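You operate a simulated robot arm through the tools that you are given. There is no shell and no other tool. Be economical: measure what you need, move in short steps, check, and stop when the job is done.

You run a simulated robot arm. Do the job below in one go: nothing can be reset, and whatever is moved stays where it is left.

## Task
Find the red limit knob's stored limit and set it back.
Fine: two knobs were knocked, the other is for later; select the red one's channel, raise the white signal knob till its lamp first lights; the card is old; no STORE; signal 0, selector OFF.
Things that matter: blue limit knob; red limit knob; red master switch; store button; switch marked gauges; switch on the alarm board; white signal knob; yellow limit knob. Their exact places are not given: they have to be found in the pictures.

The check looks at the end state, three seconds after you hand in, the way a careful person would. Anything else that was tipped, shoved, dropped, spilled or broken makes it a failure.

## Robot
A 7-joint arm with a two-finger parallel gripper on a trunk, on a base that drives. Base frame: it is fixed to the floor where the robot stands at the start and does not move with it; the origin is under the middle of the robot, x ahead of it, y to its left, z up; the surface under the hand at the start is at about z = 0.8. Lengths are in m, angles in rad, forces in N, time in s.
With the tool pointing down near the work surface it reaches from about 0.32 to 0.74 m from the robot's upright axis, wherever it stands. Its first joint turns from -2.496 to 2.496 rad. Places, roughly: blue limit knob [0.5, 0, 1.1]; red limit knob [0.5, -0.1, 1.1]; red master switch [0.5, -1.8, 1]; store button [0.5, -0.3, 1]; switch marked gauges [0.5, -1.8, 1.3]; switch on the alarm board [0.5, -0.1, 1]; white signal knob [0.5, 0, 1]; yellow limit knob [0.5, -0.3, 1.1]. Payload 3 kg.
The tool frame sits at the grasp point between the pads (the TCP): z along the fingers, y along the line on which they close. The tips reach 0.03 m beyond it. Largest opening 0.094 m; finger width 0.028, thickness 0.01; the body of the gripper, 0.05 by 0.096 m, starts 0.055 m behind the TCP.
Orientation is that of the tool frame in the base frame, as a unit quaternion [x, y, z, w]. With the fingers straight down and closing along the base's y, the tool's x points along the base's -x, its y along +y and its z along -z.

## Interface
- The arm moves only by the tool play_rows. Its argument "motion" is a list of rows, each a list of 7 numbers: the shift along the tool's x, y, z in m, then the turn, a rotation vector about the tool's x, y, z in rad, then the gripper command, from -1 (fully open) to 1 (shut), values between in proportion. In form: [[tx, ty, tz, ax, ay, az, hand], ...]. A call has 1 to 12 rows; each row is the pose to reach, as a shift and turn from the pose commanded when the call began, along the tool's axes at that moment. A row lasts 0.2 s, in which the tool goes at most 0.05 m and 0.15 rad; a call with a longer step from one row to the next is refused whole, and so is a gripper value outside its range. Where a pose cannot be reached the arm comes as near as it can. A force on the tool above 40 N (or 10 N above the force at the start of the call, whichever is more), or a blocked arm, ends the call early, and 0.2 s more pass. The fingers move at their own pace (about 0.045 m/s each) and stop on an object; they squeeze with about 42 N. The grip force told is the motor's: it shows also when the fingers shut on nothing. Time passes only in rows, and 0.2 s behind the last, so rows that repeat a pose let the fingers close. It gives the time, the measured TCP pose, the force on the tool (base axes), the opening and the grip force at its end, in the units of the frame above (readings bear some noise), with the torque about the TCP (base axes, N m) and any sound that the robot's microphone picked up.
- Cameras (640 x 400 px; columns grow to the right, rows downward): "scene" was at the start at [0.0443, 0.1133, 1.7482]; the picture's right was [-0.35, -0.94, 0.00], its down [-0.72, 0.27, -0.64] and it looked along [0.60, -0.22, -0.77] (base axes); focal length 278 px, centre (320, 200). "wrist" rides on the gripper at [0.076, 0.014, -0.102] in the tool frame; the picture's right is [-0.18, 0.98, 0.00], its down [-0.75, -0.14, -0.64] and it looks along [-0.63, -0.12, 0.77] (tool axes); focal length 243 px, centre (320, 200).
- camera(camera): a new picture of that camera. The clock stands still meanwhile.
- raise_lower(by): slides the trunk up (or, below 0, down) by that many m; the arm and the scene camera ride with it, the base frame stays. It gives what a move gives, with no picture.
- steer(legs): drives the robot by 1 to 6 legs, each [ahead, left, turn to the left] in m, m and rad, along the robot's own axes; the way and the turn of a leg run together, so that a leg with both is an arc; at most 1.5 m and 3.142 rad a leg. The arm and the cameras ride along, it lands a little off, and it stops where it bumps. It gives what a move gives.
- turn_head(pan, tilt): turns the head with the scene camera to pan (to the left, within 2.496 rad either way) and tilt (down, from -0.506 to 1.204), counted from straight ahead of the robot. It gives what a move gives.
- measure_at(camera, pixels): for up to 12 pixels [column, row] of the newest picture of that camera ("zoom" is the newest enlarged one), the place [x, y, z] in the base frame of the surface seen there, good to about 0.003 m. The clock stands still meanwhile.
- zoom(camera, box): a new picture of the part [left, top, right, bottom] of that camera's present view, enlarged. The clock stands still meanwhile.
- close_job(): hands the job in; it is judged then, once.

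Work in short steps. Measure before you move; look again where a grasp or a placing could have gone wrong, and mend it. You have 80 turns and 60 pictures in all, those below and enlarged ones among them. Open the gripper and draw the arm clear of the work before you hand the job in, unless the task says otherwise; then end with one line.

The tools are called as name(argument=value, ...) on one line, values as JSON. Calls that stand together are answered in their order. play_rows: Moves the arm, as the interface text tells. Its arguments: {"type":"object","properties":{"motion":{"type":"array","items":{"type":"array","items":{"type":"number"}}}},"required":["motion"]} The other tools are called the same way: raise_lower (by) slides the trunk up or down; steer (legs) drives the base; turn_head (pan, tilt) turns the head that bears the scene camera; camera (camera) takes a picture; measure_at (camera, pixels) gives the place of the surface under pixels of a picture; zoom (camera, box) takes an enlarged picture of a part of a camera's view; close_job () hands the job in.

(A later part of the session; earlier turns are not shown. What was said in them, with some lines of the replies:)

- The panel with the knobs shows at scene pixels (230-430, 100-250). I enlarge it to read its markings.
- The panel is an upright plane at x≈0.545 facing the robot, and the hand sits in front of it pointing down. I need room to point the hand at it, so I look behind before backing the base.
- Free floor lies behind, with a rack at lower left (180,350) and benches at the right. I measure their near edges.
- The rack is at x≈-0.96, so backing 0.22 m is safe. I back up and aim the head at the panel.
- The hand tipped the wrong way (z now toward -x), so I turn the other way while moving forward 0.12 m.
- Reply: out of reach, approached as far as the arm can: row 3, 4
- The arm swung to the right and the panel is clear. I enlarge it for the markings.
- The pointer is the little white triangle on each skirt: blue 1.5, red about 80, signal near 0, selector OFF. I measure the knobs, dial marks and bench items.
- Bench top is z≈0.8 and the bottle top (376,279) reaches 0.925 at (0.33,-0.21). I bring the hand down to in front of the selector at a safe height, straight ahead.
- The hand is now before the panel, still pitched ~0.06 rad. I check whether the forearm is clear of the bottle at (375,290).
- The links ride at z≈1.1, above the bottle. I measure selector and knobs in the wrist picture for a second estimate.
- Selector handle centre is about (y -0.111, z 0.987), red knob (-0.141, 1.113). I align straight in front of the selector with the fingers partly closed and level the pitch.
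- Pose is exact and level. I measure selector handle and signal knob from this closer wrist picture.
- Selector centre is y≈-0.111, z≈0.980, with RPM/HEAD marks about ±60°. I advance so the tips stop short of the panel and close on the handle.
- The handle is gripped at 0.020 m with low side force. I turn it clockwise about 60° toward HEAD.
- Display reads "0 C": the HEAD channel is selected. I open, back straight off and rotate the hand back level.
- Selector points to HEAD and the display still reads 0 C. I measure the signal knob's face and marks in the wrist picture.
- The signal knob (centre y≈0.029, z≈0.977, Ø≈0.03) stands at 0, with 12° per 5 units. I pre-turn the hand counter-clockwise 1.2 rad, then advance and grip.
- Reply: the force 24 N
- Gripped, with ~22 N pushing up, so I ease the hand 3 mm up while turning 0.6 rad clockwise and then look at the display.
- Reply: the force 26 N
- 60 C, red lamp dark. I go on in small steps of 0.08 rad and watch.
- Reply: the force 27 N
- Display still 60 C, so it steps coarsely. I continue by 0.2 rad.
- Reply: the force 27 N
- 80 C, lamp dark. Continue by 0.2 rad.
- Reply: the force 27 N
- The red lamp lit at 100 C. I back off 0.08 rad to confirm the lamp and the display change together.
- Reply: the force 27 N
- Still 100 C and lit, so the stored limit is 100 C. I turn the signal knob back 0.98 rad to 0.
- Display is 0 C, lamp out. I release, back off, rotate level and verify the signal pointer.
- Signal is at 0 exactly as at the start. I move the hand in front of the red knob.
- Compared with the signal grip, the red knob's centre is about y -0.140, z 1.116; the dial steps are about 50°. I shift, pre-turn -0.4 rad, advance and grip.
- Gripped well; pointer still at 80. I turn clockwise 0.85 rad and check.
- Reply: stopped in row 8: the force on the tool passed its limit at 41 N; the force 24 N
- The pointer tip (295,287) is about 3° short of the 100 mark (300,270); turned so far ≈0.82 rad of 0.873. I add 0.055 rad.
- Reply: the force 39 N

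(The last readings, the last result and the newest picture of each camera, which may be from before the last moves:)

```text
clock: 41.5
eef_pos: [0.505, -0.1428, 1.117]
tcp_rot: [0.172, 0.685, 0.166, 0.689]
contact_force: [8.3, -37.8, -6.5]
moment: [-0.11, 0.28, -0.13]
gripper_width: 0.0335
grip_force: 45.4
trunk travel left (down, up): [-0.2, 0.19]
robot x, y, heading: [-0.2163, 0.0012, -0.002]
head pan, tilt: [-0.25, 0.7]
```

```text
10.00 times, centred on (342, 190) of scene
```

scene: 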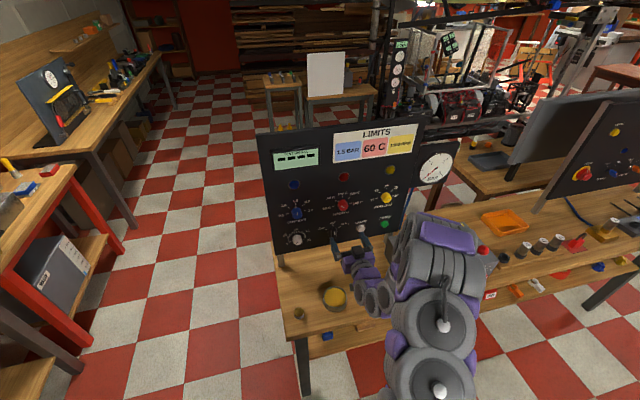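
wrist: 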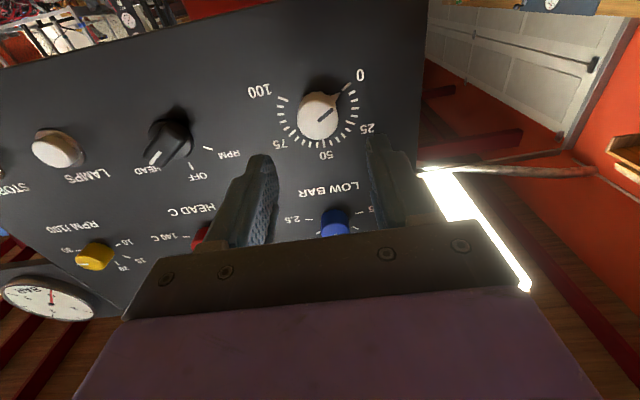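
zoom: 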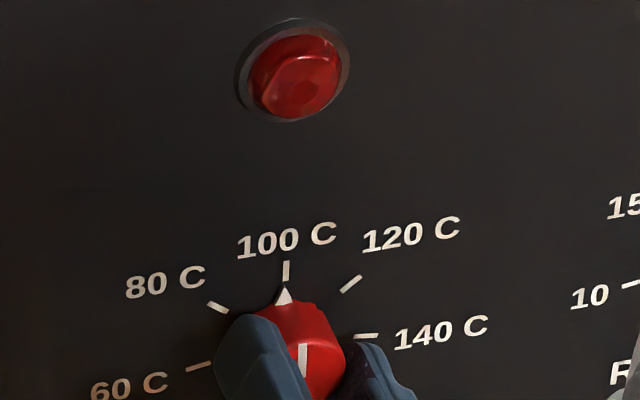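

The tip now sits under the mark. I release, back off, level the hand and check from the wrist camera.

play_rows(motion=[[0, 0, 0, 0, 0, 0, 0], [0, 0, 0, 0, 0, 0, -0.2], [0, 0, 0, 0, 0, 0, -0.2], [0, 0, -0.03, 0, 0, 0, -0.2], [0, 0, -0.072, 0, 0, -0.12, -0.2], [0, 0, -0.072, 0, 0, -0.25, -0.2], [0, 0, -0.072, 0, 0, -0.38, -0.2], [0, 0, -0.072, 0, 0, -0.48, -0.2], [0, 0, -0.072, 0, 0, -0.48, -0.2]])

zoom(camera="wrist", box=[240, 60, 400, 160])

zoom(camera="scene", box=[310, 170, 374, 210])

```text
clock: 43.5
eef_pos: [0.4335, -0.134, 1.1182]
tcp_rot: [0.0, 0.706, -0.001, 0.708]
contact_force: [0.0, 0.4, 0.0]
moment: [-0.02, -0.03, 0.01]
gripper_width: 0.0564
grip_force: 0.1
trunk travel left (down, up): [-0.2, 0.19]
robot x, y, heading: [-0.2165, 0.0018, -0.004]
head pan, tilt: [-0.25, 0.7]
```

```text
4.00 times, centred on (320, 110) of wrist
```

zoom: 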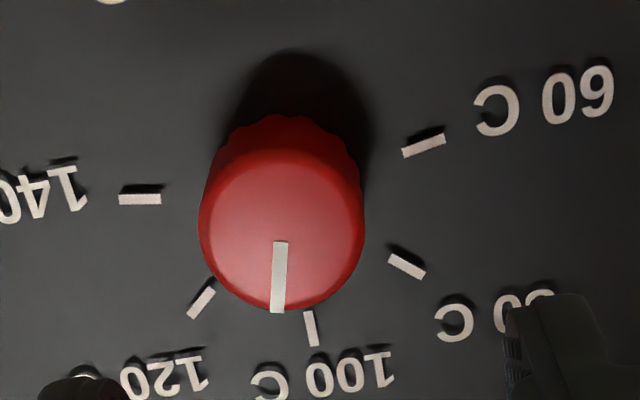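

```text
10.00 times, centred on (342, 190) of scene
```

zoom: 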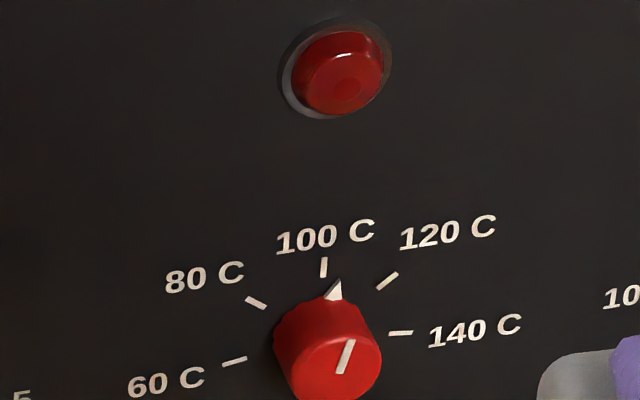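

On release the knob sprang ~0.2 rad past 100 because of the side load. I regrip with better centring (y -0.1407), pre-turned +0.1 rad.

play_rows(motion=[[0.001, -0.0067, 0, 0, 0, 0.1, -0.2], [0.001, -0.0067, 0, 0, 0, 0.1, -0.2], [0.001, -0.0067, 0.03, 0, 0, 0.1, -0.2], [0.001, -0.0067, 0.055, 0, 0, 0.1, -0.2], [0.001, -0.0067, 0.073, 0, 0, 0.1, -0.2], [0.001, -0.0067, 0.073, 0, 0, 0.1, 0.1], [0.001, -0.0067, 0.073, 0, 0, 0.1, 0.25], [0.001, -0.0067, 0.073, 0, 0, 0.1, 0.4], [0.001, -0.0067, 0.073, 0, 0, 0.1, 0.4]])

```text
clock: 45.5
eef_pos: [0.5064, -0.1413, 1.1183]
tcp_rot: [0.036, 0.705, 0.034, 0.708]
contact_force: [0.6, -0.9, 0.6]
moment: [-0.01, 0.11, 0.01]
gripper_width: 0.0334
grip_force: 44.9
trunk travel left (down, up): [-0.2, 0.19]
robot x, y, heading: [-0.2225, 0.0017, -0.003]
head pan, tilt: [-0.25, 0.7]
```

Side forces are near zero now. I turn counter-clockwise 0.2 rad and look.

play_rows(motion=[[0, 0, 0, 0, 0, -0.07, 0.4], [0, 0, 0, 0, 0, -0.14, 0.4], [0, 0, 0, 0, 0, -0.2, 0.4], [0, 0, 0, 0, 0, -0.2, 0.4]])

zoom(camera="scene", box=[310, 170, 374, 210])

```text
clock: 46.5
eef_pos: [0.5063, -0.1421, 1.1168]
tcp_rot: [-0.034, 0.704, -0.038, 0.708]
contact_force: [2.1, 1.4, -0.4]
moment: [0.0, -0.52, 0.63]
gripper_width: 0.0332
grip_force: 44.5
trunk travel left (down, up): [-0.2, 0.19]
robot x, y, heading: [-0.2166, -0.0004, 0.003]
head pan, tilt: [-0.25, 0.7]
```

```text
10.00 times, centred on (342, 190) of scene
```

zoom: 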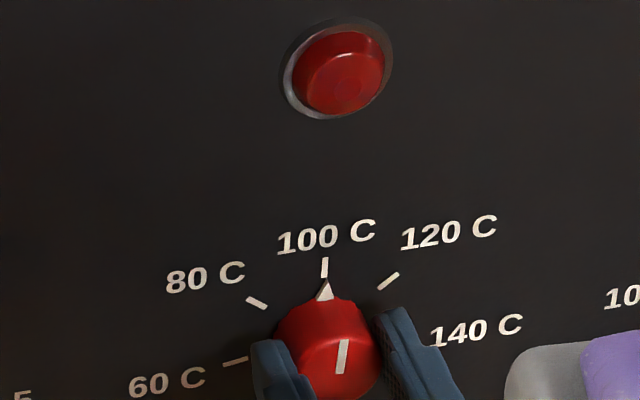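

Pointer tip (325,281) is right under the 100 mark (325,267) with tiny forces. I release gently, back off and check.

play_rows(motion=[[0, 0, 0, 0, 0, 0, 0.25], [0, 0, 0, 0, 0, 0, 0.1], [0, 0, 0, 0, 0, 0, -0.2], [0, 0, 0, 0, 0, 0, -0.2], [0, 0, -0.03, 0, 0, 0, -0.2], [0, 0, -0.073, 0, 0, 0.1, -0.2], [0, 0, -0.073, 0, 0, 0.1, -0.2]])

zoom(camera="wrist", box=[240, 60, 400, 160])

zoom(camera="scene", box=[310, 170, 374, 210])

```text
clock: 48.1
eef_pos: [0.4326, -0.1424, 1.1169]
tcp_rot: [0.002, 0.706, -0.001, 0.708]
contact_force: [-0.9, -1.0, 0.9]
moment: [-0.03, 0.0, 0.0]
gripper_width: 0.0563
grip_force: 0.0
trunk travel left (down, up): [-0.2, 0.19]
robot x, y, heading: [-0.2184, 0.0009, 0.002]
head pan, tilt: [-0.25, 0.7]
```

```text
4.00 times, centred on (320, 110) of wrist
```

zoom: 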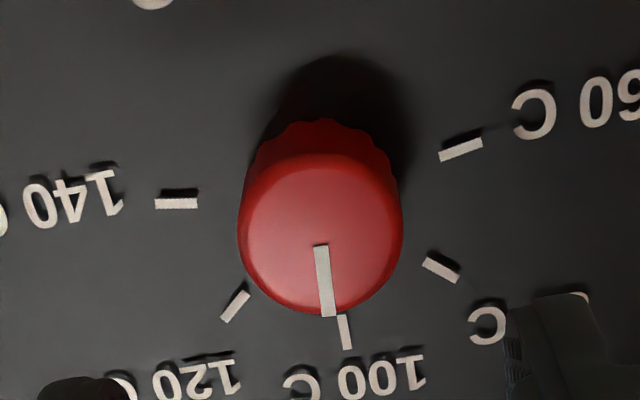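

```text
10.00 times, centred on (342, 190) of scene
```

zoom: 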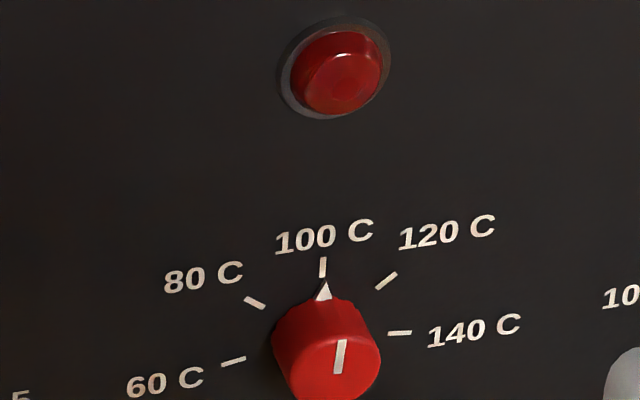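

Red pointer rests on 100. Now back to the selector: I move in front of it and turn the hand to its +60° handle.

play_rows(motion=[[0.034, 0.0075, 0, 0, 0, 0, -0.2], [0.068, 0.015, 0, 0, 0, 0, -0.2], [0.102, 0.0225, 0, 0, 0, 0, -0.2], [0.136, 0.03, 0, 0, 0, 0.13, -0.2], [0.136, 0.03, 0, 0, 0, 0.26, -0.2], [0.136, 0.03, 0, 0, 0, 0.4, -0.2], [0.136, 0.03, 0, 0, 0, 0.54, -0.2], [0.136, 0.03, 0, 0, 0, 0.68, -0.2], [0.136, 0.03, 0, 0, 0, 0.82, -0.2], [0.136, 0.03, 0, 0, 0, 0.94, -0.2], [0.136, 0.03, 0, 0, 0, 1.04, -0.2], [0.136, 0.03, 0, 0, 0, 1.04, -0.2]])

camera(camera="wrist")

```text
clock: 50.8
eef_pos: [0.4347, -0.1118, 0.9823]
tcp_rot: [0.352, 0.612, 0.351, 0.616]
contact_force: [-1.1, -0.3, 0.3]
moment: [0.03, 0.01, 0.02]
gripper_width: 0.0564
grip_force: 0.1
trunk travel left (down, up): [-0.2, 0.19]
robot x, y, heading: [-0.2162, 0.0017, -0.002]
head pan, tilt: [-0.25, 0.7]
```

```text
21 pictures are left
```

wrist: 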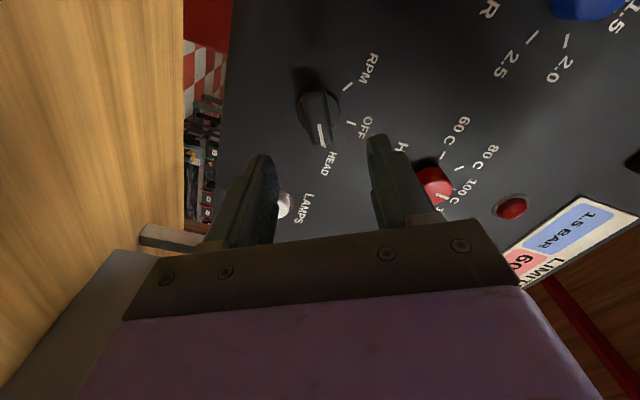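

Handle (320,115) is lined up between the fingers, like the earlier grip. I advance and close.

play_rows(motion=[[0, 0, 0.03, 0, 0, 0, -0.2], [0, 0, 0.055, 0, 0, 0, -0.2], [0, 0, 0.073, 0, 0, 0, -0.2], [0, 0, 0.073, 0, 0, 0, 0.2], [0, 0, 0.073, 0, 0, 0, 0.5], [0, 0, 0.073, 0, 0, 0, 0.7], [0, 0, 0.073, 0, 0, 0, 0.7], [0, 0, 0.073, 0, 0, 0, 0.7]])

```text
clock: 52.5
eef_pos: [0.5065, -0.1133, 0.9796]
tcp_rot: [0.353, 0.612, 0.35, 0.616]
contact_force: [1.3, -0.1, -5.1]
moment: [-0.02, -0.13, -0.73]
gripper_width: 0.0199
grip_force: 44.7
trunk travel left (down, up): [-0.2, 0.19]
robot x, y, heading: [-0.2177, 0.0023, 0.001]
head pan, tilt: [-0.25, 0.7]
```

Gripped with low force. I turn it counter-clockwise 1.04 rad to OFF.

play_rows(motion=[[0, 0, 0, 0, 0, -0.13, 0.7], [0, 0, 0, 0, 0, -0.26, 0.7], [0, 0, 0, 0, 0, -0.39, 0.7], [0, 0, 0, 0, 0, -0.52, 0.7], [0, 0, 0, 0, 0, -0.65, 0.7], [0, 0, 0, 0, 0, -0.78, 0.7], [0, 0, 0, 0, 0, -0.91, 0.7], [0, 0, 0, 0, 0, -1.04, 0.7], [0, 0, 0, 0, 0, -1.04, 0.7]])

zoom(camera="scene", box=[260, 130, 420, 250])

```text
clock: 54.5
eef_pos: [0.507, -0.1121, 0.98]
tcp_rot: [0.001, 0.706, -0.002, 0.708]
contact_force: [-6.2, 1.6, -14.2]
moment: [0.01, 0.13, 0.45]
gripper_width: 0.0201
grip_force: 45.5
trunk travel left (down, up): [-0.2, 0.19]
robot x, y, heading: [-0.2179, 0.0026, 0.0]
head pan, tilt: [-0.25, 0.7]
```

```text
3.33 times, centred on (340, 190) of scene
```

zoom: 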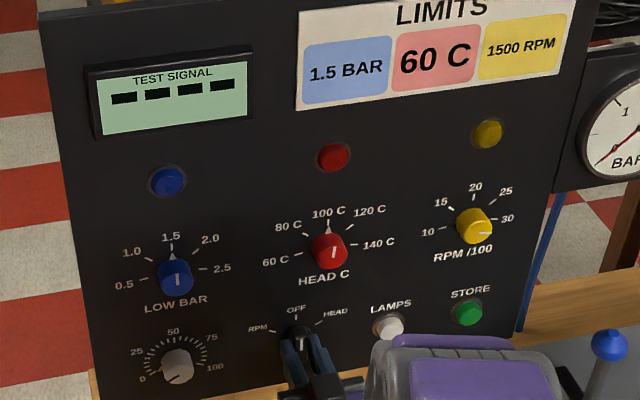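

The display shows dashes: OFF. I release, draw well back, and take a last look.

play_rows(motion=[[0, 0, 0, 0, 0, 0, 0.5], [0, 0, 0, 0, 0, 0, 0.2], [0, 0, 0, 0, 0, 0, -0.2], [0, 0, 0, 0, 0, 0, -0.2], [0, 0, -0.04, 0, 0, 0, -0.2], [0, 0, -0.08, 0, 0, 0, -0.5], [-0.03, 0, -0.11, 0, 0, 0, -1], [-0.06, 0, -0.13, 0, 0, 0, -1], [-0.06, 0, -0.13, 0, 0, 0, -1]])

camera(camera="wrist")

zoom(camera="scene", box=[260, 140, 420, 240])

zoom(camera="scene", box=[230, 200, 490, 360])

```text
clock: 56.5
eef_pos: [0.3761, -0.1108, 1.0413]
tcp_rot: [0.002, 0.706, -0.003, 0.708]
contact_force: [0.2, -0.3, 0.0]
moment: [0.01, 0.0, 0.0]
gripper_width: 0.0941
grip_force: 0.0
trunk travel left (down, up): [-0.2, 0.19]
robot x, y, heading: [-0.2197, 0.0006, -0.0]
head pan, tilt: [-0.25, 0.7]
```

```text
19 pictures are left
```

wrist: 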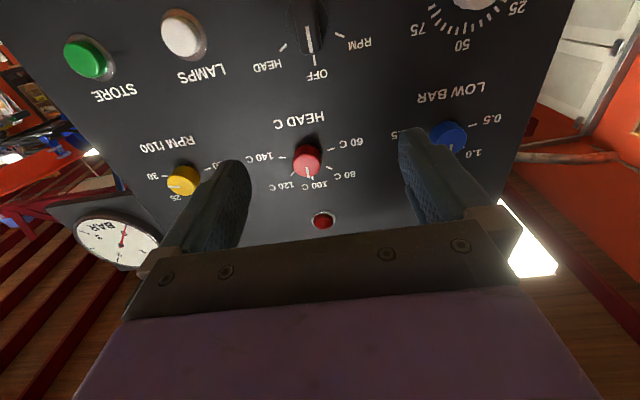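

```text
4.00 times, centred on (340, 190) of scene
```

zoom: 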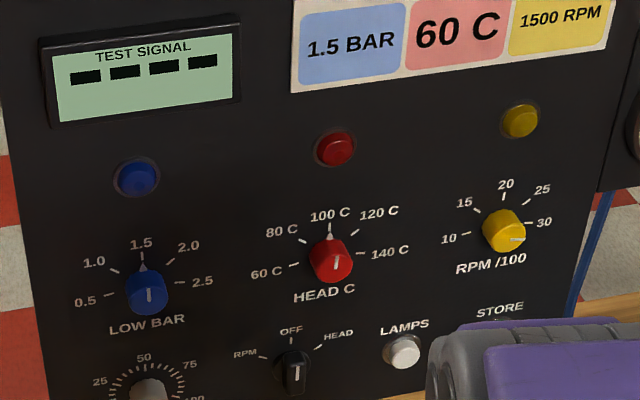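

```text
2.46 times, centred on (360, 280) of scene
```

zoom: 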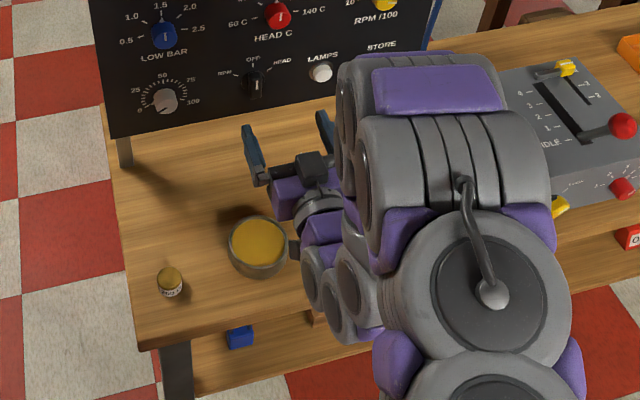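

Signal is at 0, selector OFF, red pointer on 100, blue and yellow untouched, and the bench items in view stand as before. The hand is open and clear, so I hand in.

close_job()

```text
The job is handed in.
```

I found the red knob's stored limit, 100 C, and set the knob back to it. The signal knob is at 0, the selector is at OFF, STORE was not pressed, and the blue and yellow limit knobs were left alone. The red pointer may sit a degree or two clockwise of the 100 mark. The arm hid the green bottle on the bench in the last picture, so I did not see it again before handing in.
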